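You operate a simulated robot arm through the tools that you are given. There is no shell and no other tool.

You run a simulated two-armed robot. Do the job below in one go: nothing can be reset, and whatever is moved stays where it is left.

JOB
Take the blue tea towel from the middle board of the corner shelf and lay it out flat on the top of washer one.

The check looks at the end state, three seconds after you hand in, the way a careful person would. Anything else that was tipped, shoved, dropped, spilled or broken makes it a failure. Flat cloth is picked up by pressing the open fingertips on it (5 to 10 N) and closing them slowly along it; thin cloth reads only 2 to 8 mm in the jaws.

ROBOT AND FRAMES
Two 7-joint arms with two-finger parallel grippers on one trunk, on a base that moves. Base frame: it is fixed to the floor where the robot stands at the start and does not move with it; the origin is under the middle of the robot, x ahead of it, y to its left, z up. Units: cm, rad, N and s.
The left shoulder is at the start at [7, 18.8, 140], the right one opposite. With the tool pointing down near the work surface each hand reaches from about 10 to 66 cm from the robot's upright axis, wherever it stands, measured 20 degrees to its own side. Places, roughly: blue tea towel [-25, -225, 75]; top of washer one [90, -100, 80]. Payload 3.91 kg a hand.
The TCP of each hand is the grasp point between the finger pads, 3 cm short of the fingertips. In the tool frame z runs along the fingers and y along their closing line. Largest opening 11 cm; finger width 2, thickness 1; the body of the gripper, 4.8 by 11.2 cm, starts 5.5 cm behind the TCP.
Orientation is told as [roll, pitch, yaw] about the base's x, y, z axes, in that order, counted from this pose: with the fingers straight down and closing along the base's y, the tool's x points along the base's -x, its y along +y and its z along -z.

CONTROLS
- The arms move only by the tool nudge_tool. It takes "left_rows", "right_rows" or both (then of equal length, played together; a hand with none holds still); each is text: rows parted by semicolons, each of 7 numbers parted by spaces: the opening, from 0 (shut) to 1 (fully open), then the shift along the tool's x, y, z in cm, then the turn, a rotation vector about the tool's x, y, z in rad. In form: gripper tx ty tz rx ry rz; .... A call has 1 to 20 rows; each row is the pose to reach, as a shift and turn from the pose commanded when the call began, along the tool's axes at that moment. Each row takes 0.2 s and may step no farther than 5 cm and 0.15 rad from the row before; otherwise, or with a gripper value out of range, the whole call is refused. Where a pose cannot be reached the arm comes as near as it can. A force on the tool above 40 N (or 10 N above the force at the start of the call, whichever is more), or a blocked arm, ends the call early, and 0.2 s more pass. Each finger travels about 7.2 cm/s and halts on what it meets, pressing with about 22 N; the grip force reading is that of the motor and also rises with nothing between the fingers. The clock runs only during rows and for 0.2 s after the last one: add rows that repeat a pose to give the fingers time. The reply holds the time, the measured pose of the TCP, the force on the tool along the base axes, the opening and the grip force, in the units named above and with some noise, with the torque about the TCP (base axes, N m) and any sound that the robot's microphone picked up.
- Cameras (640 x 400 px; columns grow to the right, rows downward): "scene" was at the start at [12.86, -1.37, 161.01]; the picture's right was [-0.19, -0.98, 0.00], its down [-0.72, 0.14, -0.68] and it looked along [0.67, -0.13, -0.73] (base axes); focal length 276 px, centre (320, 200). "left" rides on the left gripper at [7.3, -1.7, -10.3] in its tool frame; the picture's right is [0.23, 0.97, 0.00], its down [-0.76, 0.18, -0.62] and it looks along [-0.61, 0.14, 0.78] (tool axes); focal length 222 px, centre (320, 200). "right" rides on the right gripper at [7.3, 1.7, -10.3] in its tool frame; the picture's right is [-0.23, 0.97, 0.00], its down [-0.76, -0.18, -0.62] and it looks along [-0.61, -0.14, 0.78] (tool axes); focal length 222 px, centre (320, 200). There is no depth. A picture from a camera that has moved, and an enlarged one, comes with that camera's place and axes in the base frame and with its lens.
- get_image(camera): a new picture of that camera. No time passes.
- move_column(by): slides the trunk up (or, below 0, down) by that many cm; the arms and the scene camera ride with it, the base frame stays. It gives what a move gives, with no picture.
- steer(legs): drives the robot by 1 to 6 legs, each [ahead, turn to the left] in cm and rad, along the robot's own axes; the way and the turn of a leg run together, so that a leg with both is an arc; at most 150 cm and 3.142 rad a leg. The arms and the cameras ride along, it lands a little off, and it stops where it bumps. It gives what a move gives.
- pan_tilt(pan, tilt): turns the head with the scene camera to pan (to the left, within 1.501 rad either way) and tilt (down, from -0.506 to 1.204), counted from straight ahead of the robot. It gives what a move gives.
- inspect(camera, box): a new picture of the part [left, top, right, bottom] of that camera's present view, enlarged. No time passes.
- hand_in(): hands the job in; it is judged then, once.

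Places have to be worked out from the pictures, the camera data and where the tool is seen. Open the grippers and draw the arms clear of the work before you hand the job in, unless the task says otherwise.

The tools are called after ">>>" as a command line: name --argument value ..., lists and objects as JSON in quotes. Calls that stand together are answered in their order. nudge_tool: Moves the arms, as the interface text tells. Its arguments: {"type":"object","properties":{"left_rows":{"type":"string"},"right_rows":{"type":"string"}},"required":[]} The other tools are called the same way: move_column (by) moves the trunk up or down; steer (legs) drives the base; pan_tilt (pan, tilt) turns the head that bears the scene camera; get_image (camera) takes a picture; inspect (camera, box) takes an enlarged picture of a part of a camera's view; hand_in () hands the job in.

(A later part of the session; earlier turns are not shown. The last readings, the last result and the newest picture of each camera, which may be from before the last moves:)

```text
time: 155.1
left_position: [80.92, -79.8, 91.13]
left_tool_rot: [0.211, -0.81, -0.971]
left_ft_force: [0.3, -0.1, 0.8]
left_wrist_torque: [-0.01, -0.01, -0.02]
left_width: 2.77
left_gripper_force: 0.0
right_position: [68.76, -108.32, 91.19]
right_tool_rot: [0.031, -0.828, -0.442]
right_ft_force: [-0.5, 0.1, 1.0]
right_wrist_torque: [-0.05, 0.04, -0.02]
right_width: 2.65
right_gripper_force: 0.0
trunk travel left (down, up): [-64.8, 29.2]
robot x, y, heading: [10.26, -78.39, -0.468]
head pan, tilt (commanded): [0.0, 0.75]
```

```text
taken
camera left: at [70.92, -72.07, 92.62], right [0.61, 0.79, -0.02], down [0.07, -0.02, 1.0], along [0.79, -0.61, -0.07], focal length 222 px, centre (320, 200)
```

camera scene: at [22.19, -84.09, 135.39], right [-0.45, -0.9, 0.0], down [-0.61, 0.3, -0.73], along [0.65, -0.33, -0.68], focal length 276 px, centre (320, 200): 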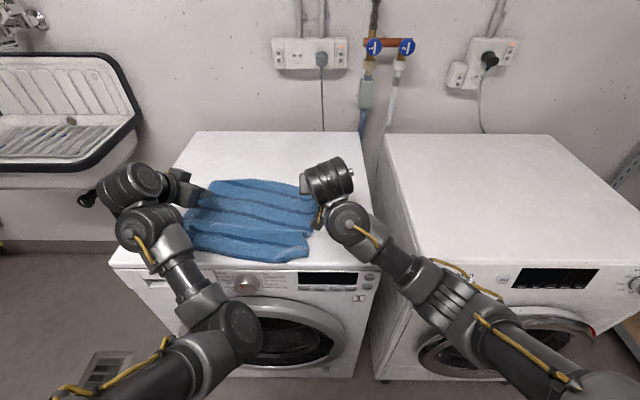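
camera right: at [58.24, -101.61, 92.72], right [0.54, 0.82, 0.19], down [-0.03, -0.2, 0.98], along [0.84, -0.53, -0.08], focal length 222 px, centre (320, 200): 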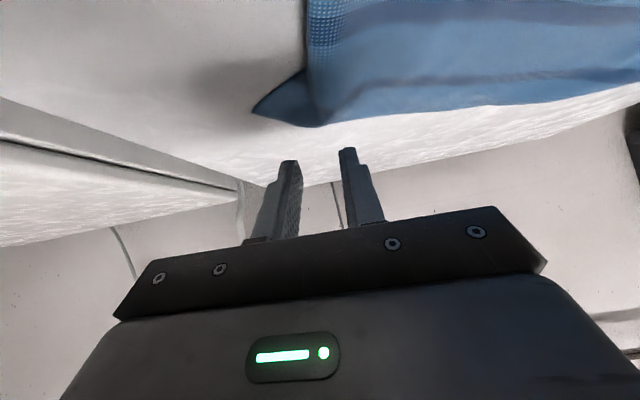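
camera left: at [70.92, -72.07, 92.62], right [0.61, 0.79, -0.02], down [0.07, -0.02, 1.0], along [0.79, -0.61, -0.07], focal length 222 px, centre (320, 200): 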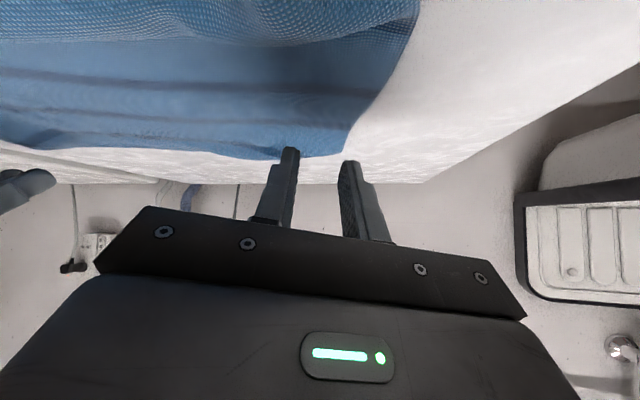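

Both hands are placed: the right tips will land on the back-right corner, the left tips on the towel's left part. I lower the trunk towards contact.

>>> move_column --by -2.8

>>> move_column --by -0.3

```text
time: 155.8
left_position: [80.84, -79.83, 88.34]
left_tool_rot: [0.211, -0.811, -0.973]
left_ft_force: [-0.2, 1.0, -0.2]
left_wrist_torque: [0.0, -0.01, 0.01]
left_width: 2.76
left_gripper_force: 0.0
right_position: [68.82, -108.29, 88.34]
right_tool_rot: [0.031, -0.829, -0.445]
right_ft_force: [0.3, -0.4, 0.2]
right_wrist_torque: [0.0, 0.02, 0.02]
right_width: 2.61
right_gripper_force: 0.1
trunk travel left (down, up): [-62.0, 32.0]
robot x, y, heading: [10.16, -78.42, -0.461]
head pan, tilt (commanded): [0.0, 0.75]
```

```text
time: 156.3
left_position: [80.97, -79.88, 88.04]
left_tool_rot: [0.212, -0.812, -0.972]
left_ft_force: [-0.5, -0.8, 6.7]
left_wrist_torque: [-0.13, 0.03, -0.02]
left_width: 2.7
left_gripper_force: 0.0
right_position: [68.82, -108.35, 88.15]
right_tool_rot: [0.031, -0.829, -0.446]
right_ft_force: [-0.4, -1.0, -0.3]
right_wrist_torque: [-0.03, -0.01, -0.01]
right_width: 2.64
right_gripper_force: 0.0
trunk travel left (down, up): [-61.7, 32.3]
robot x, y, heading: [10.44, -78.32, -0.459]
head pan, tilt (commanded): [0.0, 0.75]
```

The left fingertips press with 6.7 N. I lower the right hand alone in 1 mm steps until it touches.

>>> nudge_tool --right_rows "0.24 0.074 0 0.068 0 0 0; 0.24 0.147 0 0.135 0 0 0; 0.24 0.22 0 0.2 0 0 0; 0.24 0.22 0 0.2 0 0 0"

```text
time: 157.3
left_position: [80.74, -79.8, 88.23]
left_tool_rot: [0.212, -0.811, -0.968]
left_ft_force: [0.0, -0.7, 5.5]
left_wrist_torque: [-0.12, 0.0, 0.01]
left_width: 2.72
left_gripper_force: 0.0
right_position: [68.84, -108.3, 87.77]
right_tool_rot: [0.032, -0.832, -0.446]
right_ft_force: [1.8, -1.1, 7.8]
right_wrist_torque: [-0.2, -0.11, 0.0]
right_width: 2.63
right_gripper_force: 0.2
trunk travel left (down, up): [-61.7, 32.3]
robot x, y, heading: [10.11, -78.54, -0.462]
head pan, tilt (commanded): [0.0, 0.75]
```

The right tips press with 8 N. I close the right jaws slowly.

>>> nudge_tool --right_rows "0.22 0 0 0 0 0 0; 0.2 0 0 0 0 0 0; 0.18 0 0 0 0 0 0; 0.16 0 0 0 0 0 0; 0.14 0 0 0 0 0 0; 0.12 0 0 0 0 0 0; 0.1 0 0 0 0 0 0; 0.08 0 0 0 0 0 0; 0.06 0 0 0 0 0 0; 0.04 0 0 0 0 0 0; 0.02 0 0 0 0 0 0; 0 0 0 0 0 0 0; 0 0 0 0 0 0 0; 0 0 0 0 0 0 0"

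>>> get_image --camera "right"

```text
time: 160.3
left_position: [80.91, -79.77, 88.11]
left_tool_rot: [0.211, -0.811, -0.969]
left_ft_force: [0.7, -0.1, 2.3]
left_wrist_torque: [-0.06, 0.01, 0.04]
left_width: 2.73
left_gripper_force: 0.1
right_position: [68.8, -108.23, 87.82]
right_tool_rot: [0.032, -0.833, -0.446]
right_ft_force: [-0.2, -1.0, 13.7]
right_wrist_torque: [-0.14, -0.19, 0.0]
right_width: 0.22
right_gripper_force: 21.7
trunk travel left (down, up): [-61.7, 32.3]
robot x, y, heading: [10.17, -78.16, -0.46]
head pan, tilt (commanded): [0.0, 0.75]
```

```text
taken
camera right: at [58.1, -101.55, 89.44], right [0.54, 0.82, 0.19], down [-0.03, -0.2, 0.98], along [0.84, -0.53, -0.08], focal length 222 px, centre (320, 200)
```

right: 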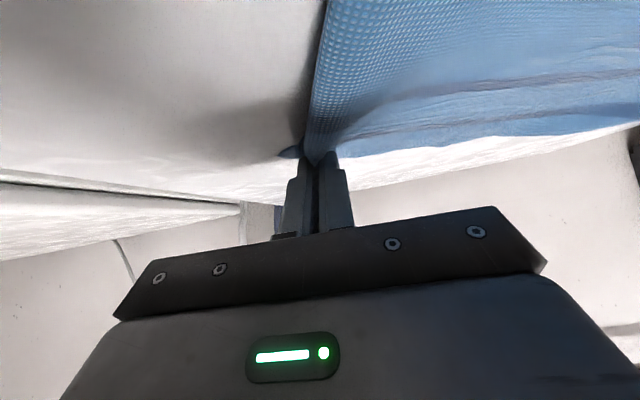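

The corner is pinched (0.22 cm). I press the left fingertips a touch harder as an anchor and draw the corner 8 cm back and 3 cm right, barely lifted.

>>> nudge_tool --left_rows "0.25 0.055 -0.011 0.05 0 0 0; 0.25 0.109 -0.022 0.1 0 0 0; 0.25 0.109 -0.022 0.1 0 0 0; 0.25 0.109 -0.022 0.1 0 0 0; 0.25 0.109 -0.022 0.1 0 0 0; 0.25 0.109 -0.022 0.1 0 0 0; 0.25 0.109 -0.022 0.1 0 0 0; 0.25 0.109 -0.022 0.1 0 0 0; 0.25 0.109 -0.022 0.1 0 0 0; 0.25 0.109 -0.022 0.1 0 0 0; 0.25 0.109 -0.022 0.1 0 0 0; 0.25 0.109 -0.022 0.1 0 0 0; 0.25 0.109 -0.022 0.1 0 0 0" --right_rows "0 -0.29 0 -0.27 0 0 0; 0 -0.59 0 -0.54 0 0 0; 0 -1.1 -0.7 0 0 0 0; 0 -1.7 -1.4 0.6 0 0 0; 0 -2.2 -1.8 1.2 0 0 0; 0 -2.8 -2.1 1.8 0 0 0; 0 -3.3 -2.4 2.4 0 0 0; 0 -3.9 -2.6 3 0 0 0; 0 -4.4 -2.8 3.6 0 0 0; 0 -5 -2.9 4.2 0 0 0; 0 -5.5 -3 4.8 0 0 0; 0 -6 -3 5.36 0 0 0; 0 -6 -3 5.36 0 0 0"

>>> get_image --camera "scene"

>>> inspect --camera "scene" --box '[140, 130, 380, 280]'

```text
time: 163.1
left_position: [80.71, -79.85, 88.12]
left_tool_rot: [0.212, -0.812, -0.971]
left_ft_force: [1.8, -11.7, 22.1]
left_wrist_torque: [-0.91, 0.05, 0.09]
left_width: 2.9
left_gripper_force: 1.4
right_position: [74.82, -114.27, 88.72]
right_tool_rot: [0.034, -0.829, -0.442]
right_ft_force: [2.2, 13.7, 0.3]
right_wrist_torque: [0.36, -0.05, 0.2]
right_width: 0.27
right_gripper_force: 21.7
trunk travel left (down, up): [-61.7, 32.3]
robot x, y, heading: [9.96, -78.24, -0.466]
head pan, tilt (commanded): [0.0, 0.75]
```

```text
taken
camera scene: at [21.91, -84.06, 132.33], right [-0.45, -0.9, 0.0], down [-0.61, 0.3, -0.73], along [0.66, -0.33, -0.68], focal length 276 px, centre (320, 200)
```

scene: 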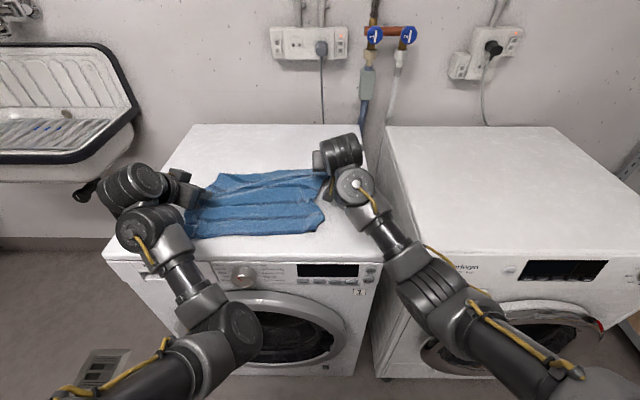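

```text
2.67 times, centred on (260, 205) of scene
camera zoom: at [21.91, -84.06, 132.33], right [-0.45, -0.9, 0.0], down [-0.61, 0.3, -0.73], along [0.66, -0.33, -0.68], focal length 737 px, centre (480, 187)
```

zoom: 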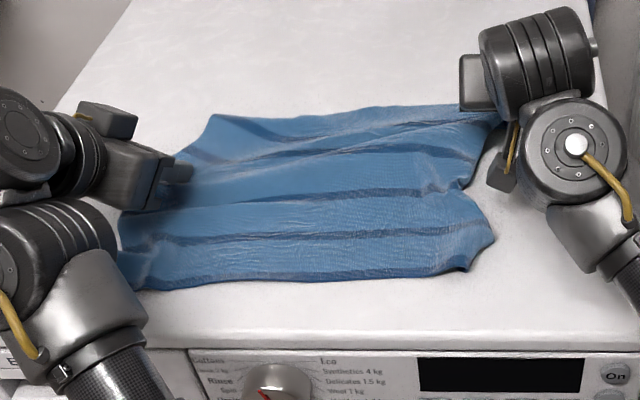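

The cloth is now taut between my left anchor and the right grip, and the back edge is squarer. I lower the right hand the last bit, open it, then lift both hands and look.

>>> nudge_tool --right_rows "0 0.3 0 0.27 0 0 0; 0 0.55 0 0.5 0 0 0; 0.06 0.55 0 0.5 0 0 0; 0.12 0.55 0 0.5 0 0 0; 0.18 0.55 0 0.5 0 0 0; 0.24 0.55 0 0.5 0 0 0; 0.24 0.55 0 0.5 0 0 0; 0.24 -0.5 0 -0.5 0 0 0; 0.24 -2 0 -2 0 0 0; 0.24 -3.5 0 -3.5 0 0 0; 0.24 -3.5 0 -3.5 0 0 0"

>>> move_column --by 12

>>> inspect --camera "scene" --box '[150, 150, 390, 310]'

```text
time: 165.5
left_position: [80.81, -79.73, 88.08]
left_tool_rot: [0.213, -0.812, -0.974]
left_ft_force: [-2.9, -1.9, 19.5]
left_wrist_torque: [-0.51, 0.13, -0.1]
left_width: 2.73
left_gripper_force: 0.1
right_position: [74.44, -114.38, 93.67]
right_tool_rot: [0.032, -0.831, -0.445]
right_ft_force: [-0.4, -0.9, -0.3]
right_wrist_torque: [0.01, -0.01, 0.01]
right_width: 2.66
right_gripper_force: 0.1
trunk travel left (down, up): [-61.7, 32.3]
robot x, y, heading: [10.35, -78.41, -0.46]
head pan, tilt (commanded): [0.0, 0.75]
```

```text
time: 167.0
left_position: [80.93, -79.88, 99.93]
left_tool_rot: [0.209, -0.81, -0.969]
left_ft_force: [0.4, 0.0, 0.3]
left_wrist_torque: [0.0, 0.0, 0.0]
left_width: 2.75
left_gripper_force: 0.2
right_position: [74.68, -114.3, 105.45]
right_tool_rot: [0.033, -0.828, -0.443]
right_ft_force: [-1.1, -0.5, -0.3]
right_wrist_torque: [0.01, 0.02, -0.02]
right_width: 2.62
right_gripper_force: 0.1
trunk travel left (down, up): [-73.7, 20.3]
robot x, y, heading: [10.44, -78.32, -0.462]
head pan, tilt (commanded): [0.0, 0.75]
```

```text
2.50 times, centred on (270, 230) of scene
camera zoom: at [22.21, -84.11, 144.29], right [-0.45, -0.9, 0.0], down [-0.61, 0.3, -0.73], along [0.65, -0.33, -0.68], focal length 690 px, centre (445, 125)
```

zoom: 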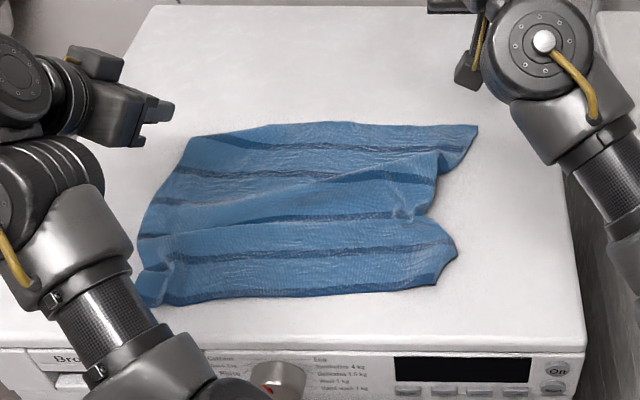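

Better: the back edge is straight and the back-right corner free, but a diagonal tuck remains in the middle and the front-right corner is curled. I will re-take both front corners, lift the front half and lay it down again drawing towards me. I back 12 cm and bring the hands over the front corners.

>>> steer --legs '[[-12.3, 0]]'

>>> nudge_tool --left_rows "0.25 -0.15 -0.42 0.07 0 0 0; 0.25 -0.3 -0.84 0.15 0 0 0; 0.25 -0.45 -1.25 0.22 0 0 0; 0.25 -0.6 -1.67 0.29 0 0 0; 0.25 -0.6 -1.67 0.29 0 0 0" --right_rows "0.24 2.3 1.27 -0.43 0 0 0; 0.24 4.6 2.53 -0.86 0 0 0; 0.24 6.9 3.8 -1.3 0 0 0; 0.24 9.19 5.06 -1.71 0 0 0; 0.24 9.19 5.06 -1.71 0 0 0"

>>> get_image --camera "scene"

>>> get_image --camera "right"

>>> get_image --camera "left"

```text
time: 168.3
left_position: [69.82, -74.34, 99.89]
left_tool_rot: [0.208, -0.812, -0.973]
left_ft_force: [0.1, 0.2, 0.1]
left_wrist_torque: [-0.02, -0.04, 0.01]
left_width: 2.73
left_gripper_force: 0.0
right_position: [63.41, -108.88, 105.37]
right_tool_rot: [0.031, -0.829, -0.448]
right_ft_force: [0.7, -1.0, -0.4]
right_wrist_torque: [-0.03, -0.02, 0.01]
right_width: 2.64
right_gripper_force: 0.1
trunk travel left (down, up): [-73.7, 20.3]
robot x, y, heading: [-1.11, -72.98, -0.463]
head pan, tilt (commanded): [0.0, 0.75]
```

```text
time: 169.5
left_position: [69.09, -75.94, 99.97]
left_tool_rot: [0.213, -0.809, -0.97]
left_ft_force: [0.0, 0.3, 0.0]
left_wrist_torque: [0.0, 0.02, -0.01]
left_width: 2.75
left_gripper_force: 0.1
right_position: [58.79, -100.98, 99.96]
right_tool_rot: [0.032, -0.829, -0.447]
right_ft_force: [0.2, 0.4, 0.0]
right_wrist_torque: [0.04, 0.01, -0.02]
right_width: 2.66
right_gripper_force: 0.1
trunk travel left (down, up): [-73.7, 20.3]
robot x, y, heading: [-0.91, -72.5, -0.46]
head pan, tilt (commanded): [0.0, 0.75]
```

```text
taken
camera scene: at [11.0, -78.54, 144.3], right [-0.45, -0.89, 0.0], down [-0.61, 0.31, -0.73], along [0.65, -0.33, -0.68], focal length 276 px, centre (320, 200)
```

scene: 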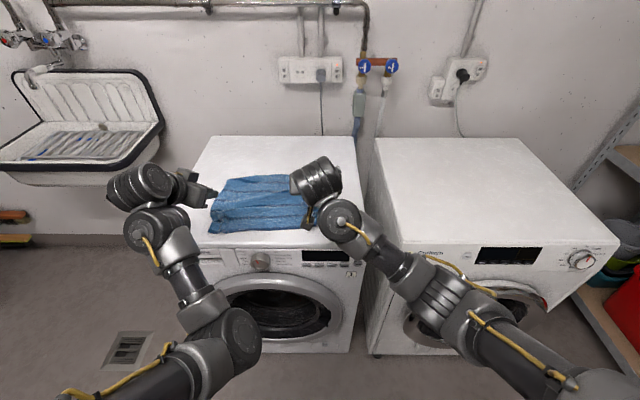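

```text
taken
camera right: at [48.07, -94.33, 101.54], right [0.54, 0.82, 0.19], down [-0.03, -0.2, 0.98], along [0.84, -0.53, -0.08], focal length 222 px, centre (320, 200)
```

right: 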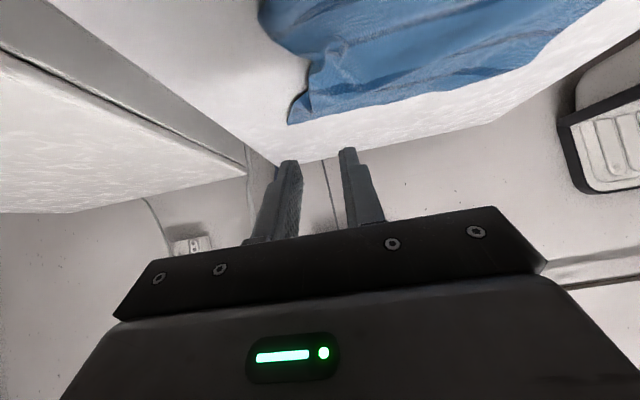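

```text
taken
camera left: at [59.03, -68.14, 101.47], right [0.61, 0.79, -0.02], down [0.07, -0.02, 1.0], along [0.79, -0.61, -0.07], focal length 222 px, centre (320, 200)
```

left: 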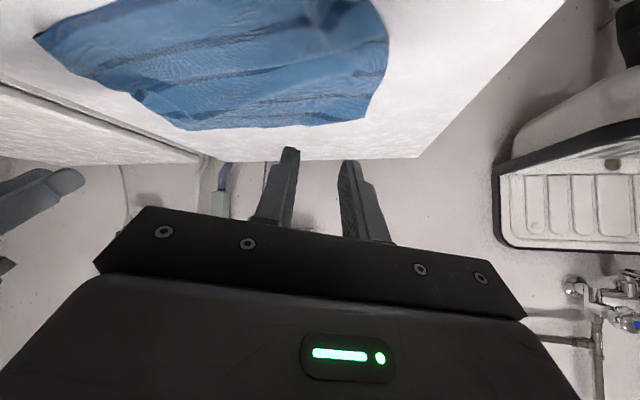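

Both hands are above the front corners. I lower to just above the cloth and check.

>>> move_column --by -9.5

>>> get_image --camera "right"

>>> get_image --camera "left"

>>> inspect --camera "scene" --box '[170, 130, 380, 260]'

```text
time: 170.8
left_position: [69.09, -75.83, 90.37]
left_tool_rot: [0.214, -0.808, -0.972]
left_ft_force: [0.4, 0.1, 0.4]
left_wrist_torque: [-0.01, 0.0, 0.02]
left_width: 2.75
left_gripper_force: 0.1
right_position: [58.7, -100.97, 90.45]
right_tool_rot: [0.03, -0.828, -0.445]
right_ft_force: [0.5, 0.6, 0.0]
right_wrist_torque: [0.02, 0.02, -0.02]
right_width: 2.62
right_gripper_force: 0.1
trunk travel left (down, up): [-64.2, 29.8]
robot x, y, heading: [-1.01, -72.8, -0.463]
head pan, tilt (commanded): [0.0, 0.75]
```

```text
taken
camera right: at [48.07, -94.34, 92.08], right [0.54, 0.82, 0.19], down [-0.03, -0.2, 0.98], along [0.84, -0.53, -0.08], focal length 222 px, centre (320, 200)
```

right: 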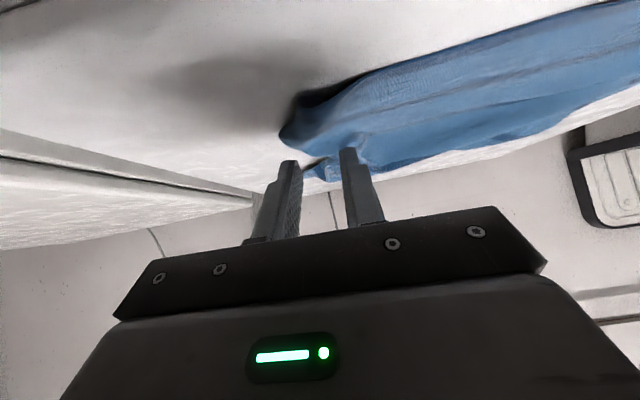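

```text
taken
camera left: at [58.98, -68.08, 91.92], right [0.61, 0.79, -0.02], down [0.07, -0.03, 1.0], along [0.79, -0.61, -0.07], focal length 222 px, centre (320, 200)
```

left: 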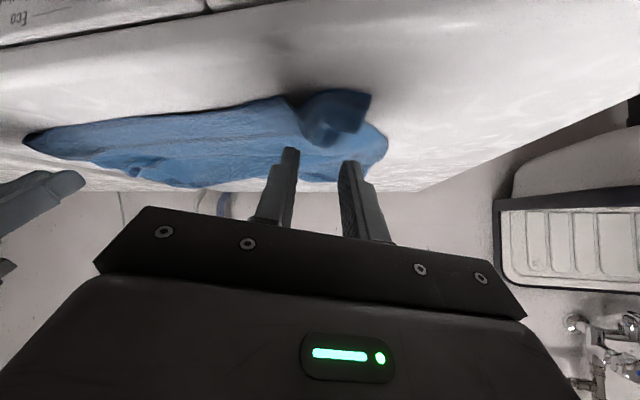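

```text
3.05 times, centred on (275, 195) of scene
camera zoom: at [10.95, -78.53, 134.81], right [-0.45, -0.89, 0.0], down [-0.61, 0.31, -0.73], along [0.65, -0.33, -0.68], focal length 842 px, centre (457, 215)
```

zoom: 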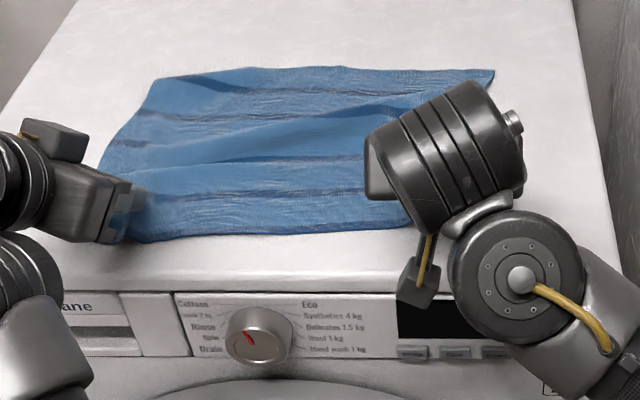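

The left tips will close right on the curled front-left corner; the right tips land on the front-right corner. I shift the right hand 0.6 cm inward and lower towards contact.

>>> nudge_tool --right_rows "0.24 0 0.3 0 0 0 0; 0.24 0 0.6 0 0 0 0; 0.24 0 0.6 0 0 0 0"

>>> move_column --by -2.3

```text
time: 171.6
left_position: [68.98, -75.94, 90.45]
left_tool_rot: [0.214, -0.809, -0.973]
left_ft_force: [-0.2, 1.3, 0.6]
left_wrist_torque: [-0.02, 0.0, 0.04]
left_width: 2.74
left_gripper_force: 0.1
right_position: [58.98, -100.57, 90.58]
right_tool_rot: [0.032, -0.83, -0.448]
right_ft_force: [0.2, 0.9, 0.8]
right_wrist_torque: [-0.01, -0.01, 0.01]
right_width: 2.63
right_gripper_force: 0.1
trunk travel left (down, up): [-64.2, 29.8]
robot x, y, heading: [-0.79, -72.53, -0.464]
head pan, tilt (commanded): [0.0, 0.75]
```

```text
time: 172.2
left_position: [69.09, -75.79, 88.21]
left_tool_rot: [0.212, -0.81, -0.973]
left_ft_force: [-0.7, 0.7, 0.8]
left_wrist_torque: [-0.03, 0.02, -0.03]
left_width: 2.76
left_gripper_force: 0.0
right_position: [59.05, -100.42, 88.22]
right_tool_rot: [0.033, -0.829, -0.447]
right_ft_force: [0.2, -0.2, -0.1]
right_wrist_torque: [-0.01, 0.0, 0.01]
right_width: 2.62
right_gripper_force: 0.0
trunk travel left (down, up): [-61.9, 32.1]
robot x, y, heading: [-1.17, -72.83, -0.46]
head pan, tilt (commanded): [0.0, 0.75]
```

Just above contact. I lower each hand separately to a light press.

>>> nudge_tool --left_rows "0.25 0.06 -0.01 0.06 0 0 0; 0.25 0.12 -0.02 0.11 0 0 0; 0.25 0.18 -0.036 0.17 0 0 0; 0.25 0.18 -0.036 0.17 0 0 0" --right_rows "0.24 0.11 0 0.1 0 0 0; 0.24 0.2 0 0.19 0 0 0; 0.24 0.28 0 0.26 0 0 0; 0.24 0.32 0 0.3 0 0 0"

```text
time: 173.2
left_position: [69.01, -75.84, 88.21]
left_tool_rot: [0.216, -0.811, -0.974]
left_ft_force: [0.3, -1.0, 4.0]
left_wrist_torque: [-0.11, 0.0, -0.01]
left_width: 2.69
left_gripper_force: 0.0
right_position: [58.88, -100.53, 87.88]
right_tool_rot: [0.034, -0.832, -0.446]
right_ft_force: [2.4, -0.6, 9.1]
right_wrist_torque: [-0.18, -0.09, 0.0]
right_width: 2.64
right_gripper_force: 0.1
trunk travel left (down, up): [-61.9, 32.1]
robot x, y, heading: [-0.78, -72.59, -0.465]
head pan, tilt (commanded): [0.0, 0.75]
```

Left 4 N, right 9 N. I press the left 1 mm more and close both jaws slowly.

>>> nudge_tool --left_rows "0.25 0.07 -0.014 0.067 0 0 0; 0.23 0.07 -0.014 0.067 0 0 0; 0.21 0.07 -0.014 0.067 0 0 0; 0.19 0.07 -0.014 0.067 0 0 0; 0.17 0.07 -0.014 0.067 0 0 0; 0.15 0.07 -0.014 0.067 0 0 0; 0.13 0.07 -0.014 0.067 0 0 0; 0.11 0.07 -0.014 0.067 0 0 0; 0.09 0.07 -0.014 0.067 0 0 0; 0.07 0.07 -0.014 0.067 0 0 0; 0.05 0.07 -0.014 0.067 0 0 0; 0.03 0.07 -0.014 0.067 0 0 0; 0 0.07 -0.014 0.067 0 0 0; 0 0.07 -0.014 0.067 0 0 0; 0 0.07 -0.014 0.067 0 0 0" --right_rows "0.24 0 0 0 0 0 0; 0.22 0 0 0 0 0 0; 0.2 0 0 0 0 0 0; 0.18 0 0 0 0 0 0; 0.16 0 0 0 0 0 0; 0.14 0 0 0 0 0 0; 0.12 0 0 0 0 0 0; 0.1 0 0 0 0 0 0; 0.08 0 0 0 0 0 0; 0.06 0 0 0 0 0 0; 0.04 0 0 0 0 0 0; 0.02 0 0 0 0 0 0; 0 0 0 0 0 0 0; 0 0 0 0 0 0 0; 0 0 0 0 0 0 0"

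>>> get_image --camera "right"

>>> get_image --camera "left"

```text
time: 176.4
left_position: [68.94, -75.81, 87.96]
left_tool_rot: [0.218, -0.81, -0.976]
left_ft_force: [-1.0, -0.4, 8.9]
left_wrist_torque: [-0.12, -0.06, 0.03]
left_width: 0.19
left_gripper_force: 22.1
right_position: [58.76, -100.39, 88.04]
right_tool_rot: [0.035, -0.831, -0.448]
right_ft_force: [-1.2, -1.6, 11.3]
right_wrist_torque: [-0.13, -0.14, -0.05]
right_width: 0.0
right_gripper_force: 22.2
trunk travel left (down, up): [-61.9, 32.1]
robot x, y, heading: [-1.17, -72.87, -0.458]
head pan, tilt (commanded): [0.0, 0.75]
```

```text
taken
camera right: at [48.12, -93.75, 89.49], right [0.54, 0.82, 0.19], down [-0.03, -0.2, 0.98], along [0.84, -0.53, -0.08], focal length 222 px, centre (320, 200)
```

right: 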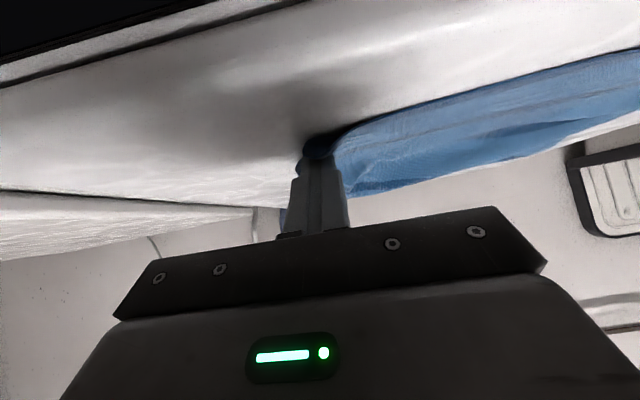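

```text
taken
camera left: at [58.85, -68.02, 89.43], right [0.61, 0.79, -0.02], down [0.06, -0.03, 1.0], along [0.79, -0.61, -0.07], focal length 222 px, centre (320, 200)
```

left: 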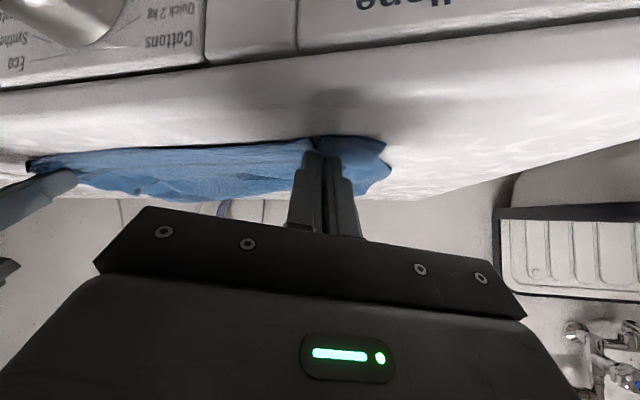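

The left grip has cloth (0.19 cm); the right closed on nothing. I reopen the right slightly raised, move 1 cm further onto the cloth, press again and close.

>>> nudge_tool --right_rows "0.05 -0.3 0 -0.27 0 0 0; 0.15 -0.5 0.2 -0.4 0 0 0; 0.25 -0.9 0.5 0 0 0 0; 0.28 -1.2 0.8 0.3 0 0 0; 0.28 -1.2 0.8 0.3 0 0 0; 0.28 -1.2 0.8 0.3 0 0 0"

>>> get_image --camera "right"

```text
time: 177.8
left_position: [68.91, -75.82, 88.0]
left_tool_rot: [0.216, -0.81, -0.975]
left_ft_force: [-1.4, 1.1, 14.2]
left_wrist_torque: [-0.16, -0.06, -0.01]
left_width: 0.18
left_gripper_force: 22.0
right_position: [60.04, -100.2, 88.55]
right_tool_rot: [0.034, -0.831, -0.447]
right_ft_force: [0.2, -0.5, -0.3]
right_wrist_torque: [-0.01, -0.01, 0.01]
right_width: 3.06
right_gripper_force: 0.0
trunk travel left (down, up): [-61.9, 32.1]
robot x, y, heading: [-0.59, -73.06, -0.464]
head pan, tilt (commanded): [0.0, 0.75]
```

```text
taken
camera right: at [49.44, -93.48, 90.13], right [0.54, 0.82, 0.19], down [-0.03, -0.2, 0.98], along [0.84, -0.53, -0.08], focal length 222 px, centre (320, 200)
```

right: 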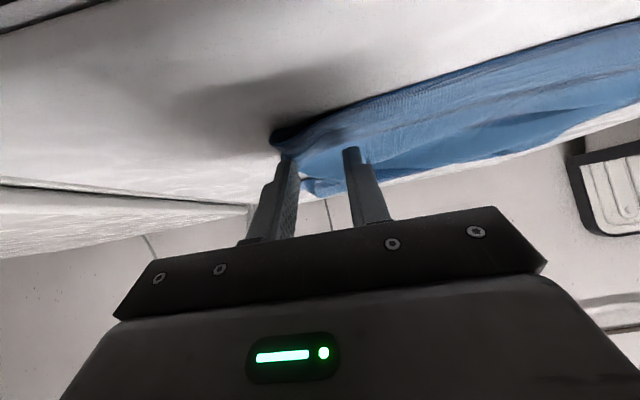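

Now both right tips are over cloth. I lower in small steps to press.

>>> nudge_tool --right_rows "0.28 0.15 0 0.135 0 0 0; 0.28 0.29 0 0.27 0 0 0; 0.28 0.37 0 0.34 0 0 0; 0.28 0.44 0 0.405 0 0 0; 0.28 0.44 0 0.405 0 0 0"

```text
time: 179.1
left_position: [69.03, -75.84, 87.92]
left_tool_rot: [0.216, -0.811, -0.973]
left_ft_force: [-2.1, 1.1, 13.7]
left_wrist_torque: [-0.15, -0.1, -0.02]
left_width: 0.18
left_gripper_force: 22.3
right_position: [60.03, -100.18, 87.92]
right_tool_rot: [0.033, -0.83, -0.448]
right_ft_force: [-0.5, -0.4, 2.5]
right_wrist_torque: [-0.03, -0.05, 0.01]
right_width: 3.08
right_gripper_force: 0.1
trunk travel left (down, up): [-61.9, 32.1]
robot x, y, heading: [-1.11, -72.71, -0.463]
head pan, tilt (commanded): [0.0, 0.75]
```

Touching with 2.5 N; I press 1.5 mm more to about 9 N and close slowly.

>>> nudge_tool --right_rows "0.28 0.06 0 0.055 0 0 0; 0.28 0.11 0 0.1 0 0 0; 0.26 0.11 0 0.1 0 0 0; 0.24 0.11 0 0.1 0 0 0; 0.22 0.11 0 0.1 0 0 0; 0.2 0.11 0 0.1 0 0 0; 0.18 0.11 0 0.1 0 0 0; 0.16 0.11 0 0.1 0 0 0; 0.14 0.11 0 0.1 0 0 0; 0.12 0.11 0 0.1 0 0 0; 0.1 0.11 0 0.1 0 0 0; 0.08 0.11 0 0.1 0 0 0; 0.06 0.11 0 0.1 0 0 0; 0.04 0.11 0 0.1 0 0 0; 0.02 0.11 0 0.1 0 0 0; 0 0.11 0 0.1 0 0 0; 0 0.11 0 0.1 0 0 0; 0 0.11 0 0.1 0 0 0"

>>> get_image --camera "right"

```text
time: 182.8
left_position: [68.91, -75.73, 87.96]
left_tool_rot: [0.218, -0.809, -0.975]
left_ft_force: [1.5, -0.2, 7.8]
left_wrist_torque: [-0.15, -0.12, 0.04]
left_width: 0.16
left_gripper_force: 22.1
right_position: [60.09, -100.18, 87.89]
right_tool_rot: [0.033, -0.833, -0.447]
right_ft_force: [-0.2, -1.0, 14.4]
right_wrist_torque: [-0.15, -0.18, -0.01]
right_width: 0.19
right_gripper_force: 21.7
trunk travel left (down, up): [-61.9, 32.1]
robot x, y, heading: [-0.87, -72.76, -0.466]
head pan, tilt (commanded): [0.0, 0.75]
```

```text
taken
camera right: at [49.42, -93.46, 89.45], right [0.54, 0.82, 0.19], down [-0.03, -0.2, 0.98], along [0.84, -0.53, -0.08], focal length 222 px, centre (320, 200)
```

right: 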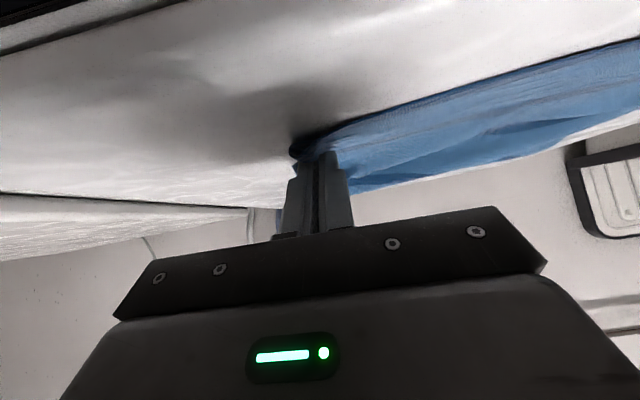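

Both front corners are gripped. I lift the front edge 10 cm and look.

>>> move_column --by 10

>>> inspect --camera "scene" --box '[150, 130, 380, 290]'

>>> get_image --camera "right"

>>> get_image --camera "left"

```text
time: 184.2
left_position: [69.01, -75.74, 97.77]
left_tool_rot: [0.214, -0.807, -0.973]
left_ft_force: [0.1, 0.0, -0.3]
left_wrist_torque: [0.02, -0.01, 0.03]
left_width: 0.19
left_gripper_force: 21.9
right_position: [60.31, -100.14, 97.53]
right_tool_rot: [0.032, -0.831, -0.447]
right_ft_force: [0.6, -0.7, 0.2]
right_wrist_torque: [-0.01, -0.01, -0.01]
right_width: 0.19
right_gripper_force: 22.0
trunk travel left (down, up): [-71.9, 22.1]
robot x, y, heading: [-1.28, -72.57, -0.467]
head pan, tilt (commanded): [0.0, 0.75]
```

```text
2.50 times, centred on (265, 210) of scene
camera zoom: at [11.04, -78.56, 142.49], right [-0.45, -0.89, 0.0], down [-0.61, 0.31, -0.73], along [0.65, -0.33, -0.68], focal length 690 px, centre (458, 175)
```

zoom: 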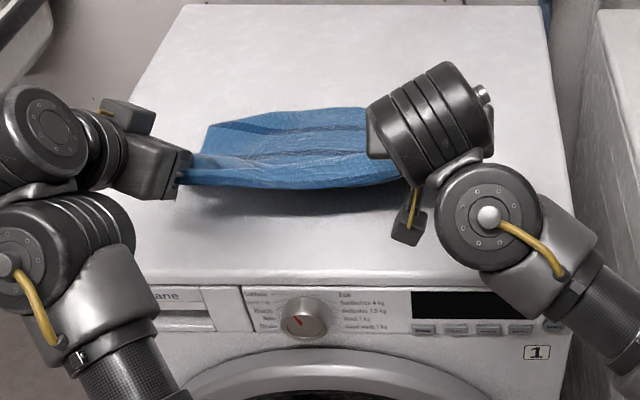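

```text
taken
camera right: at [49.64, -93.51, 99.26], right [0.54, 0.82, 0.19], down [-0.03, -0.2, 0.98], along [0.84, -0.53, -0.08], focal length 222 px, centre (320, 200)
```

right: 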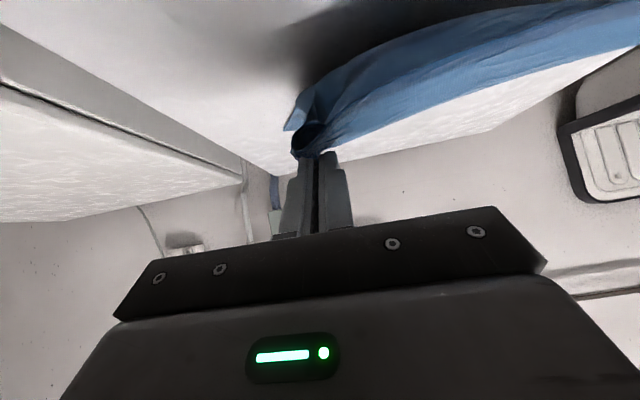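

```text
taken
camera left: at [59.08, -68.04, 99.22], right [0.61, 0.79, -0.02], down [0.07, -0.03, 1.0], along [0.79, -0.61, -0.07], focal length 222 px, centre (320, 200)
```

left: 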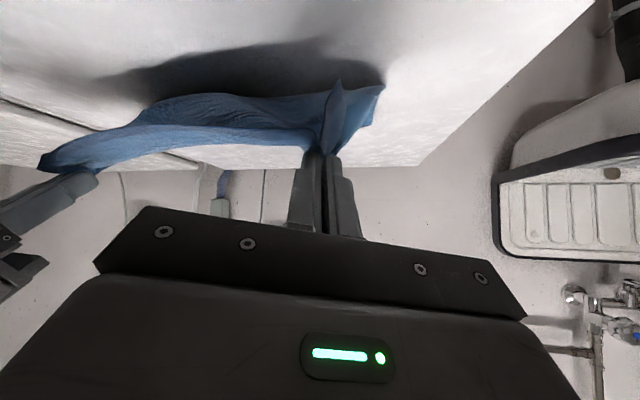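

The front edge is up, with its hem close to the grips. I spread the hands about 3 cm to straighten the edge, watching the force.

>>> nudge_tool --right_rows "0 0 -0.5 0 0 0 0; 0 0 -1 0 0 0 0; 0 0 -1.5 0 0 0 0; 0 0 -2 0 0 0 0; 0 0 -2.5 0 0 0 0; 0 0 -3 0 0 0 0; 0 0 -3 0 0 0 0"

>>> steer --legs '[[-3, 0]]'

>>> inspect --camera "scene" --box '[150, 120, 380, 280]'

```text
time: 185.8
left_position: [69.09, -75.89, 97.77]
left_tool_rot: [0.215, -0.806, -0.975]
left_ft_force: [-7.4, -19.6, -0.6]
left_wrist_torque: [-0.59, 0.23, -0.28]
left_width: 0.22
left_gripper_force: 21.5
right_position: [59.08, -102.76, 97.67]
right_tool_rot: [0.031, -0.829, -0.444]
right_ft_force: [7.5, 20.0, -0.7]
right_wrist_torque: [0.54, -0.23, 0.34]
right_width: 0.27
right_gripper_force: 21.8
trunk travel left (down, up): [-71.9, 22.1]
robot x, y, heading: [-1.21, -72.73, -0.466]
head pan, tilt (commanded): [0.0, 0.75]
```

```text
time: 186.6
left_position: [66.64, -74.55, 97.62]
left_tool_rot: [0.212, -0.806, -0.973]
left_ft_force: [-7.0, -21.7, 0.7]
left_wrist_torque: [-0.62, 0.22, -0.28]
left_width: 0.23
left_gripper_force: 22.1
right_position: [56.53, -101.59, 97.56]
right_tool_rot: [0.032, -0.827, -0.446]
right_ft_force: [7.1, 21.6, 0.3]
right_wrist_torque: [0.62, -0.22, 0.37]
right_width: 0.29
right_gripper_force: 21.6
trunk travel left (down, up): [-71.9, 22.1]
robot x, y, heading: [-3.86, -71.33, -0.463]
head pan, tilt (commanded): [0.0, 0.75]
```

```text
2.50 times, centred on (265, 200) of scene
camera zoom: at [8.5, -77.32, 142.47], right [-0.45, -0.89, 0.0], down [-0.61, 0.31, -0.73], along [0.65, -0.33, -0.68], focal length 690 px, centre (458, 200)
```

zoom: 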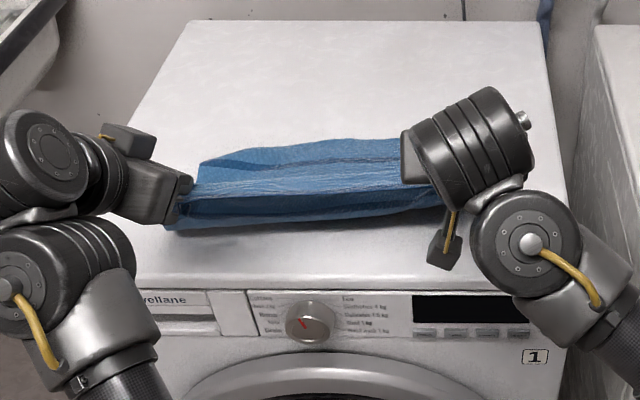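

The edge is straight at 29 cm spacing (21 N, a bit too taut) with only a 3 cm strip in front. I ease the tension, level the right hand with the left, and lift the whole towel up to lay it afresh.

>>> nudge_tool --right_rows "0 0.4 0.2 -0.45 0 0 0; 0 0.8 0.4 -0.9 0 0 0; 0 1.25 0.55 -1.35 0 0 0; 0 1.69 0.65 -1.84 0 0 0; 0 1.69 0.65 -1.84 0 0 0"

>>> move_column --by 22

>>> pan_tilt --pan 0.1 --tilt 0.8

>>> inspect --camera "scene" --box '[190, 110, 410, 270]'

>>> get_image --camera "right"

>>> get_image --camera "left"

```text
time: 187.8
left_position: [66.45, -74.42, 97.81]
left_tool_rot: [0.215, -0.81, -0.973]
left_ft_force: [-5.7, -12.7, -0.1]
left_wrist_torque: [-0.37, 0.15, -0.23]
left_width: 0.17
left_gripper_force: 22.1
right_position: [54.39, -99.93, 97.8]
right_tool_rot: [0.033, -0.83, -0.444]
right_ft_force: [5.3, 12.2, 0.3]
right_wrist_torque: [0.34, -0.18, 0.22]
right_width: 0.23
right_gripper_force: 21.6
trunk travel left (down, up): [-71.9, 22.1]
robot x, y, heading: [-3.69, -71.23, -0.467]
head pan, tilt (commanded): [0.0, 0.75]
```

```text
time: 190.1
left_position: [66.44, -74.54, 119.68]
left_tool_rot: [0.214, -0.809, -0.974]
left_ft_force: [-5.9, -11.2, 0.1]
left_wrist_torque: [-0.36, 0.16, -0.18]
left_width: 0.21
left_gripper_force: 22.2
right_position: [54.42, -99.96, 119.59]
right_tool_rot: [0.031, -0.829, -0.446]
right_ft_force: [5.5, 11.3, -0.7]
right_wrist_torque: [0.31, -0.21, 0.18]
right_width: 0.2
right_gripper_force: 21.8
trunk travel left (down, up): [-93.9, 0.1]
robot x, y, heading: [-3.62, -71.46, -0.467]
head pan, tilt (commanded): [0.0, 0.75]
```

```text
time: 190.8
left_position: [66.44, -74.53, 119.66]
left_tool_rot: [0.214, -0.809, -0.975]
left_ft_force: [-5.9, -11.4, -0.3]
left_wrist_torque: [-0.35, 0.13, -0.21]
left_width: 0.19
left_gripper_force: 21.5
right_position: [54.49, -99.99, 119.69]
right_tool_rot: [0.032, -0.829, -0.446]
right_ft_force: [5.3, 12.0, -0.1]
right_wrist_torque: [0.32, -0.14, 0.16]
right_width: 0.18
right_gripper_force: 22.0
trunk travel left (down, up): [-93.9, 0.1]
robot x, y, heading: [-3.39, -71.87, -0.462]
head pan, tilt (commanded): [0.099, 0.799]
```

```text
2.50 times, centred on (300, 190) of scene
camera zoom: at [8.49, -76.39, 164.1], right [-0.36, -0.93, 0.0], down [-0.67, 0.26, -0.7], along [0.65, -0.25, -0.72], focal length 690 px, centre (370, 225)
```

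zoom: 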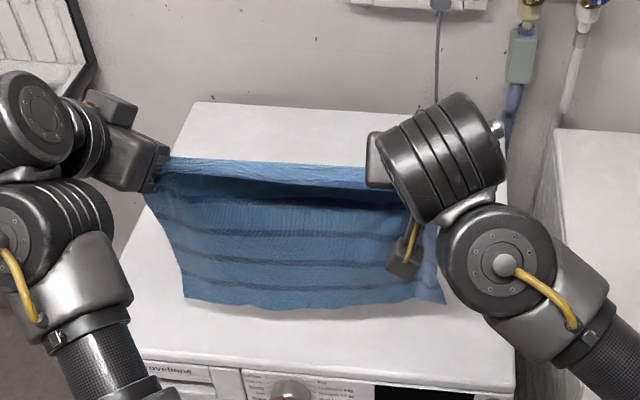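

```text
taken
camera right: at [43.75, -93.23, 121.25], right [0.54, 0.82, 0.19], down [-0.03, -0.2, 0.98], along [0.84, -0.53, -0.08], focal length 222 px, centre (320, 200)
```

right: 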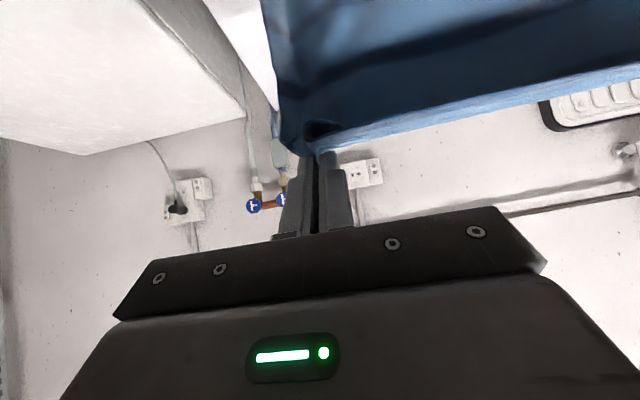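

```text
taken
camera left: at [56.44, -66.73, 121.29], right [0.61, 0.79, -0.02], down [0.07, -0.03, 1.0], along [0.79, -0.61, -0.07], focal length 222 px, centre (320, 200)
```

left: 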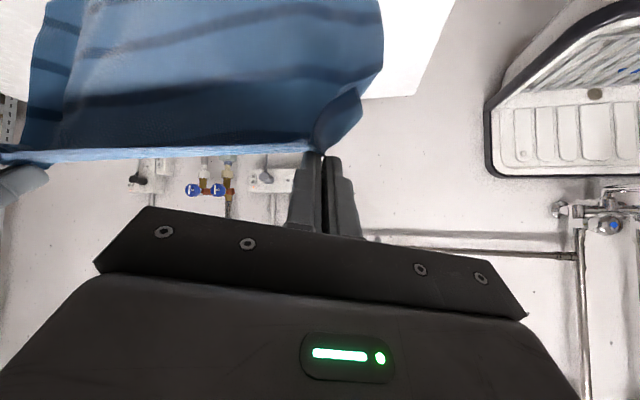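

Excellent: the towel now hangs straight and at full width, with only a narrow strip on my side. I drive forward 13 cm, lower 5 cm, and check the hem's height before the swing-and-lower.

>>> steer --legs '[[13, 0]]'

>>> move_column --by -5

>>> pan_tilt --pan 0.1 --tilt 0.85

>>> inspect --camera "scene" --box '[190, 90, 410, 250]'

```text
time: 192.1
left_position: [77.77, -80.31, 119.88]
left_tool_rot: [0.216, -0.81, -0.973]
left_ft_force: [-4.8, -11.5, -0.1]
left_wrist_torque: [-0.34, 0.16, -0.16]
left_width: 0.18
left_gripper_force: 21.9
right_position: [65.89, -105.79, 119.77]
right_tool_rot: [0.031, -0.832, -0.444]
right_ft_force: [4.5, 11.4, -1.0]
right_wrist_torque: [0.35, -0.16, 0.14]
right_width: 0.16
right_gripper_force: 21.5
trunk travel left (down, up): [-93.9, 0.1]
robot x, y, heading: [7.79, -77.36, -0.463]
head pan, tilt (commanded): [0.099, 0.799]
```

```text
time: 193.0
left_position: [78.15, -80.27, 114.88]
left_tool_rot: [0.216, -0.81, -0.974]
left_ft_force: [-5.7, -12.3, -0.7]
left_wrist_torque: [-0.35, 0.2, -0.18]
left_width: 0.2
left_gripper_force: 22.3
right_position: [66.1, -105.67, 114.67]
right_tool_rot: [0.03, -0.83, -0.446]
right_ft_force: [4.8, 12.7, 0.0]
right_wrist_torque: [0.28, -0.17, 0.19]
right_width: 0.19
right_gripper_force: 22.1
trunk travel left (down, up): [-88.9, 5.1]
robot x, y, heading: [7.88, -76.82, -0.468]
head pan, tilt (commanded): [0.099, 0.799]
```

```text
time: 193.7
left_position: [78.1, -80.33, 114.77]
left_tool_rot: [0.216, -0.808, -0.974]
left_ft_force: [-5.3, -11.7, 0.5]
left_wrist_torque: [-0.39, 0.19, -0.23]
left_width: 0.18
left_gripper_force: 21.8
right_position: [66.02, -105.69, 114.77]
right_tool_rot: [0.032, -0.83, -0.444]
right_ft_force: [6.0, 11.5, 0.6]
right_wrist_torque: [0.33, -0.14, 0.17]
right_width: 0.23
right_gripper_force: 22.3
trunk travel left (down, up): [-88.9, 5.1]
robot x, y, heading: [7.84, -77.08, -0.46]
head pan, tilt (commanded): [0.099, 0.85]
```

```text
2.50 times, centred on (300, 170) of scene
camera zoom: at [19.86, -82.1, 158.7], right [-0.36, -0.93, 0.0], down [-0.7, 0.27, -0.66], along [0.62, -0.24, -0.75], focal length 690 px, centre (370, 275)
```

zoom: 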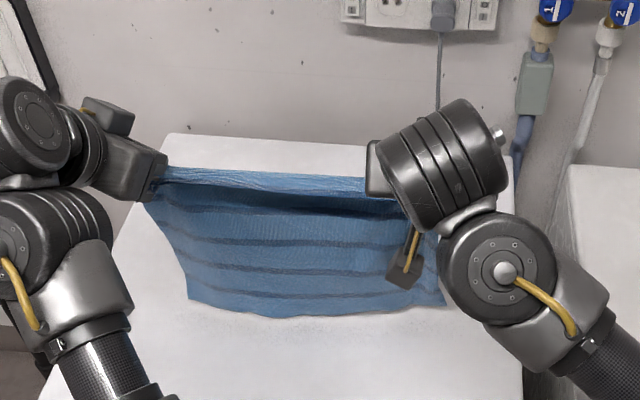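

The hem is about 5.5 cm above the top. I lower 4.3 cm, then drive forward 10 cm and lower at once so that the hem lands on its far swing.

>>> move_column --by -4.3

>>> steer --legs '[[10, 0]]'

>>> move_column --by -6

>>> inspect --camera "scene" --box '[190, 90, 410, 250]'

```text
time: 194.5
left_position: [78.12, -80.16, 110.6]
left_tool_rot: [0.217, -0.806, -0.974]
left_ft_force: [-6.1, -11.3, 0.8]
left_wrist_torque: [-0.35, 0.13, -0.17]
left_width: 0.18
left_gripper_force: 22.0
right_position: [66.06, -105.62, 110.34]
right_tool_rot: [0.03, -0.828, -0.444]
right_ft_force: [5.1, 12.0, 0.3]
right_wrist_torque: [0.31, -0.14, 0.24]
right_width: 0.22
right_gripper_force: 21.7
trunk travel left (down, up): [-84.6, 9.4]
robot x, y, heading: [7.81, -77.46, -0.467]
head pan, tilt (commanded): [0.099, 0.85]
```

```text
time: 195.7
left_position: [86.6, -84.41, 110.84]
left_tool_rot: [0.218, -0.811, -0.975]
left_ft_force: [-5.2, -11.3, -0.3]
left_wrist_torque: [-0.37, 0.15, -0.18]
left_width: 0.17
left_gripper_force: 22.0
right_position: [74.58, -109.78, 110.7]
right_tool_rot: [0.032, -0.836, -0.444]
right_ft_force: [5.9, 11.4, 0.1]
right_wrist_torque: [0.3, -0.2, 0.21]
right_width: 0.22
right_gripper_force: 21.6
trunk travel left (down, up): [-84.6, 9.4]
robot x, y, heading: [16.92, -81.94, -0.461]
head pan, tilt (commanded): [0.099, 0.85]
```

```text
time: 196.7
left_position: [86.86, -84.54, 104.54]
left_tool_rot: [0.216, -0.809, -0.973]
left_ft_force: [-4.3, -12.5, 0.5]
left_wrist_torque: [-0.36, 0.19, -0.2]
left_width: 0.2
left_gripper_force: 22.0
right_position: [74.73, -110.01, 104.46]
right_tool_rot: [0.033, -0.831, -0.444]
right_ft_force: [5.9, 11.5, -0.7]
right_wrist_torque: [0.33, -0.16, 0.2]
right_width: 0.19
right_gripper_force: 22.0
trunk travel left (down, up): [-78.6, 15.4]
robot x, y, heading: [17.04, -81.49, -0.461]
head pan, tilt (commanded): [0.099, 0.85]
```

```text
2.50 times, centred on (300, 170) of scene
camera zoom: at [28.61, -86.47, 148.41], right [-0.36, -0.93, 0.0], down [-0.7, 0.27, -0.66], along [0.62, -0.23, -0.75], focal length 690 px, centre (370, 275)
```

zoom: 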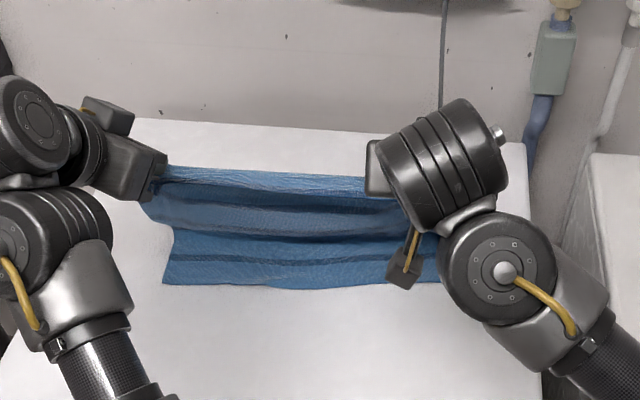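

This time the hem landed just under the grips. As before, backing at this height should straighten the sheet with its hem on the far side: I back 8 cm and look.

>>> steer --legs '[[-8, 0]]'

>>> inspect --camera "scene" --box '[190, 90, 410, 250]'

```text
time: 197.7
left_position: [79.82, -81.09, 104.55]
left_tool_rot: [0.215, -0.808, -0.972]
left_ft_force: [-5.6, -11.6, 0.1]
left_wrist_torque: [-0.35, 0.16, -0.2]
left_width: 0.2
left_gripper_force: 21.7
right_position: [67.81, -106.54, 104.48]
right_tool_rot: [0.033, -0.829, -0.443]
right_ft_force: [5.6, 11.7, 0.8]
right_wrist_torque: [0.33, -0.16, 0.19]
right_width: 0.21
right_gripper_force: 21.8
trunk travel left (down, up): [-78.6, 15.4]
robot x, y, heading: [9.6, -78.23, -0.465]
head pan, tilt (commanded): [0.099, 0.85]
```

```text
2.50 times, centred on (300, 170) of scene
camera zoom: at [21.54, -82.93, 148.4], right [-0.36, -0.93, 0.0], down [-0.7, 0.27, -0.66], along [0.62, -0.23, -0.75], focal length 690 px, centre (370, 275)
```

zoom: 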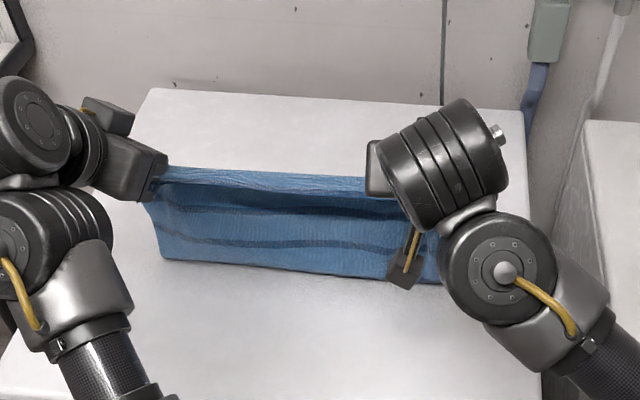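

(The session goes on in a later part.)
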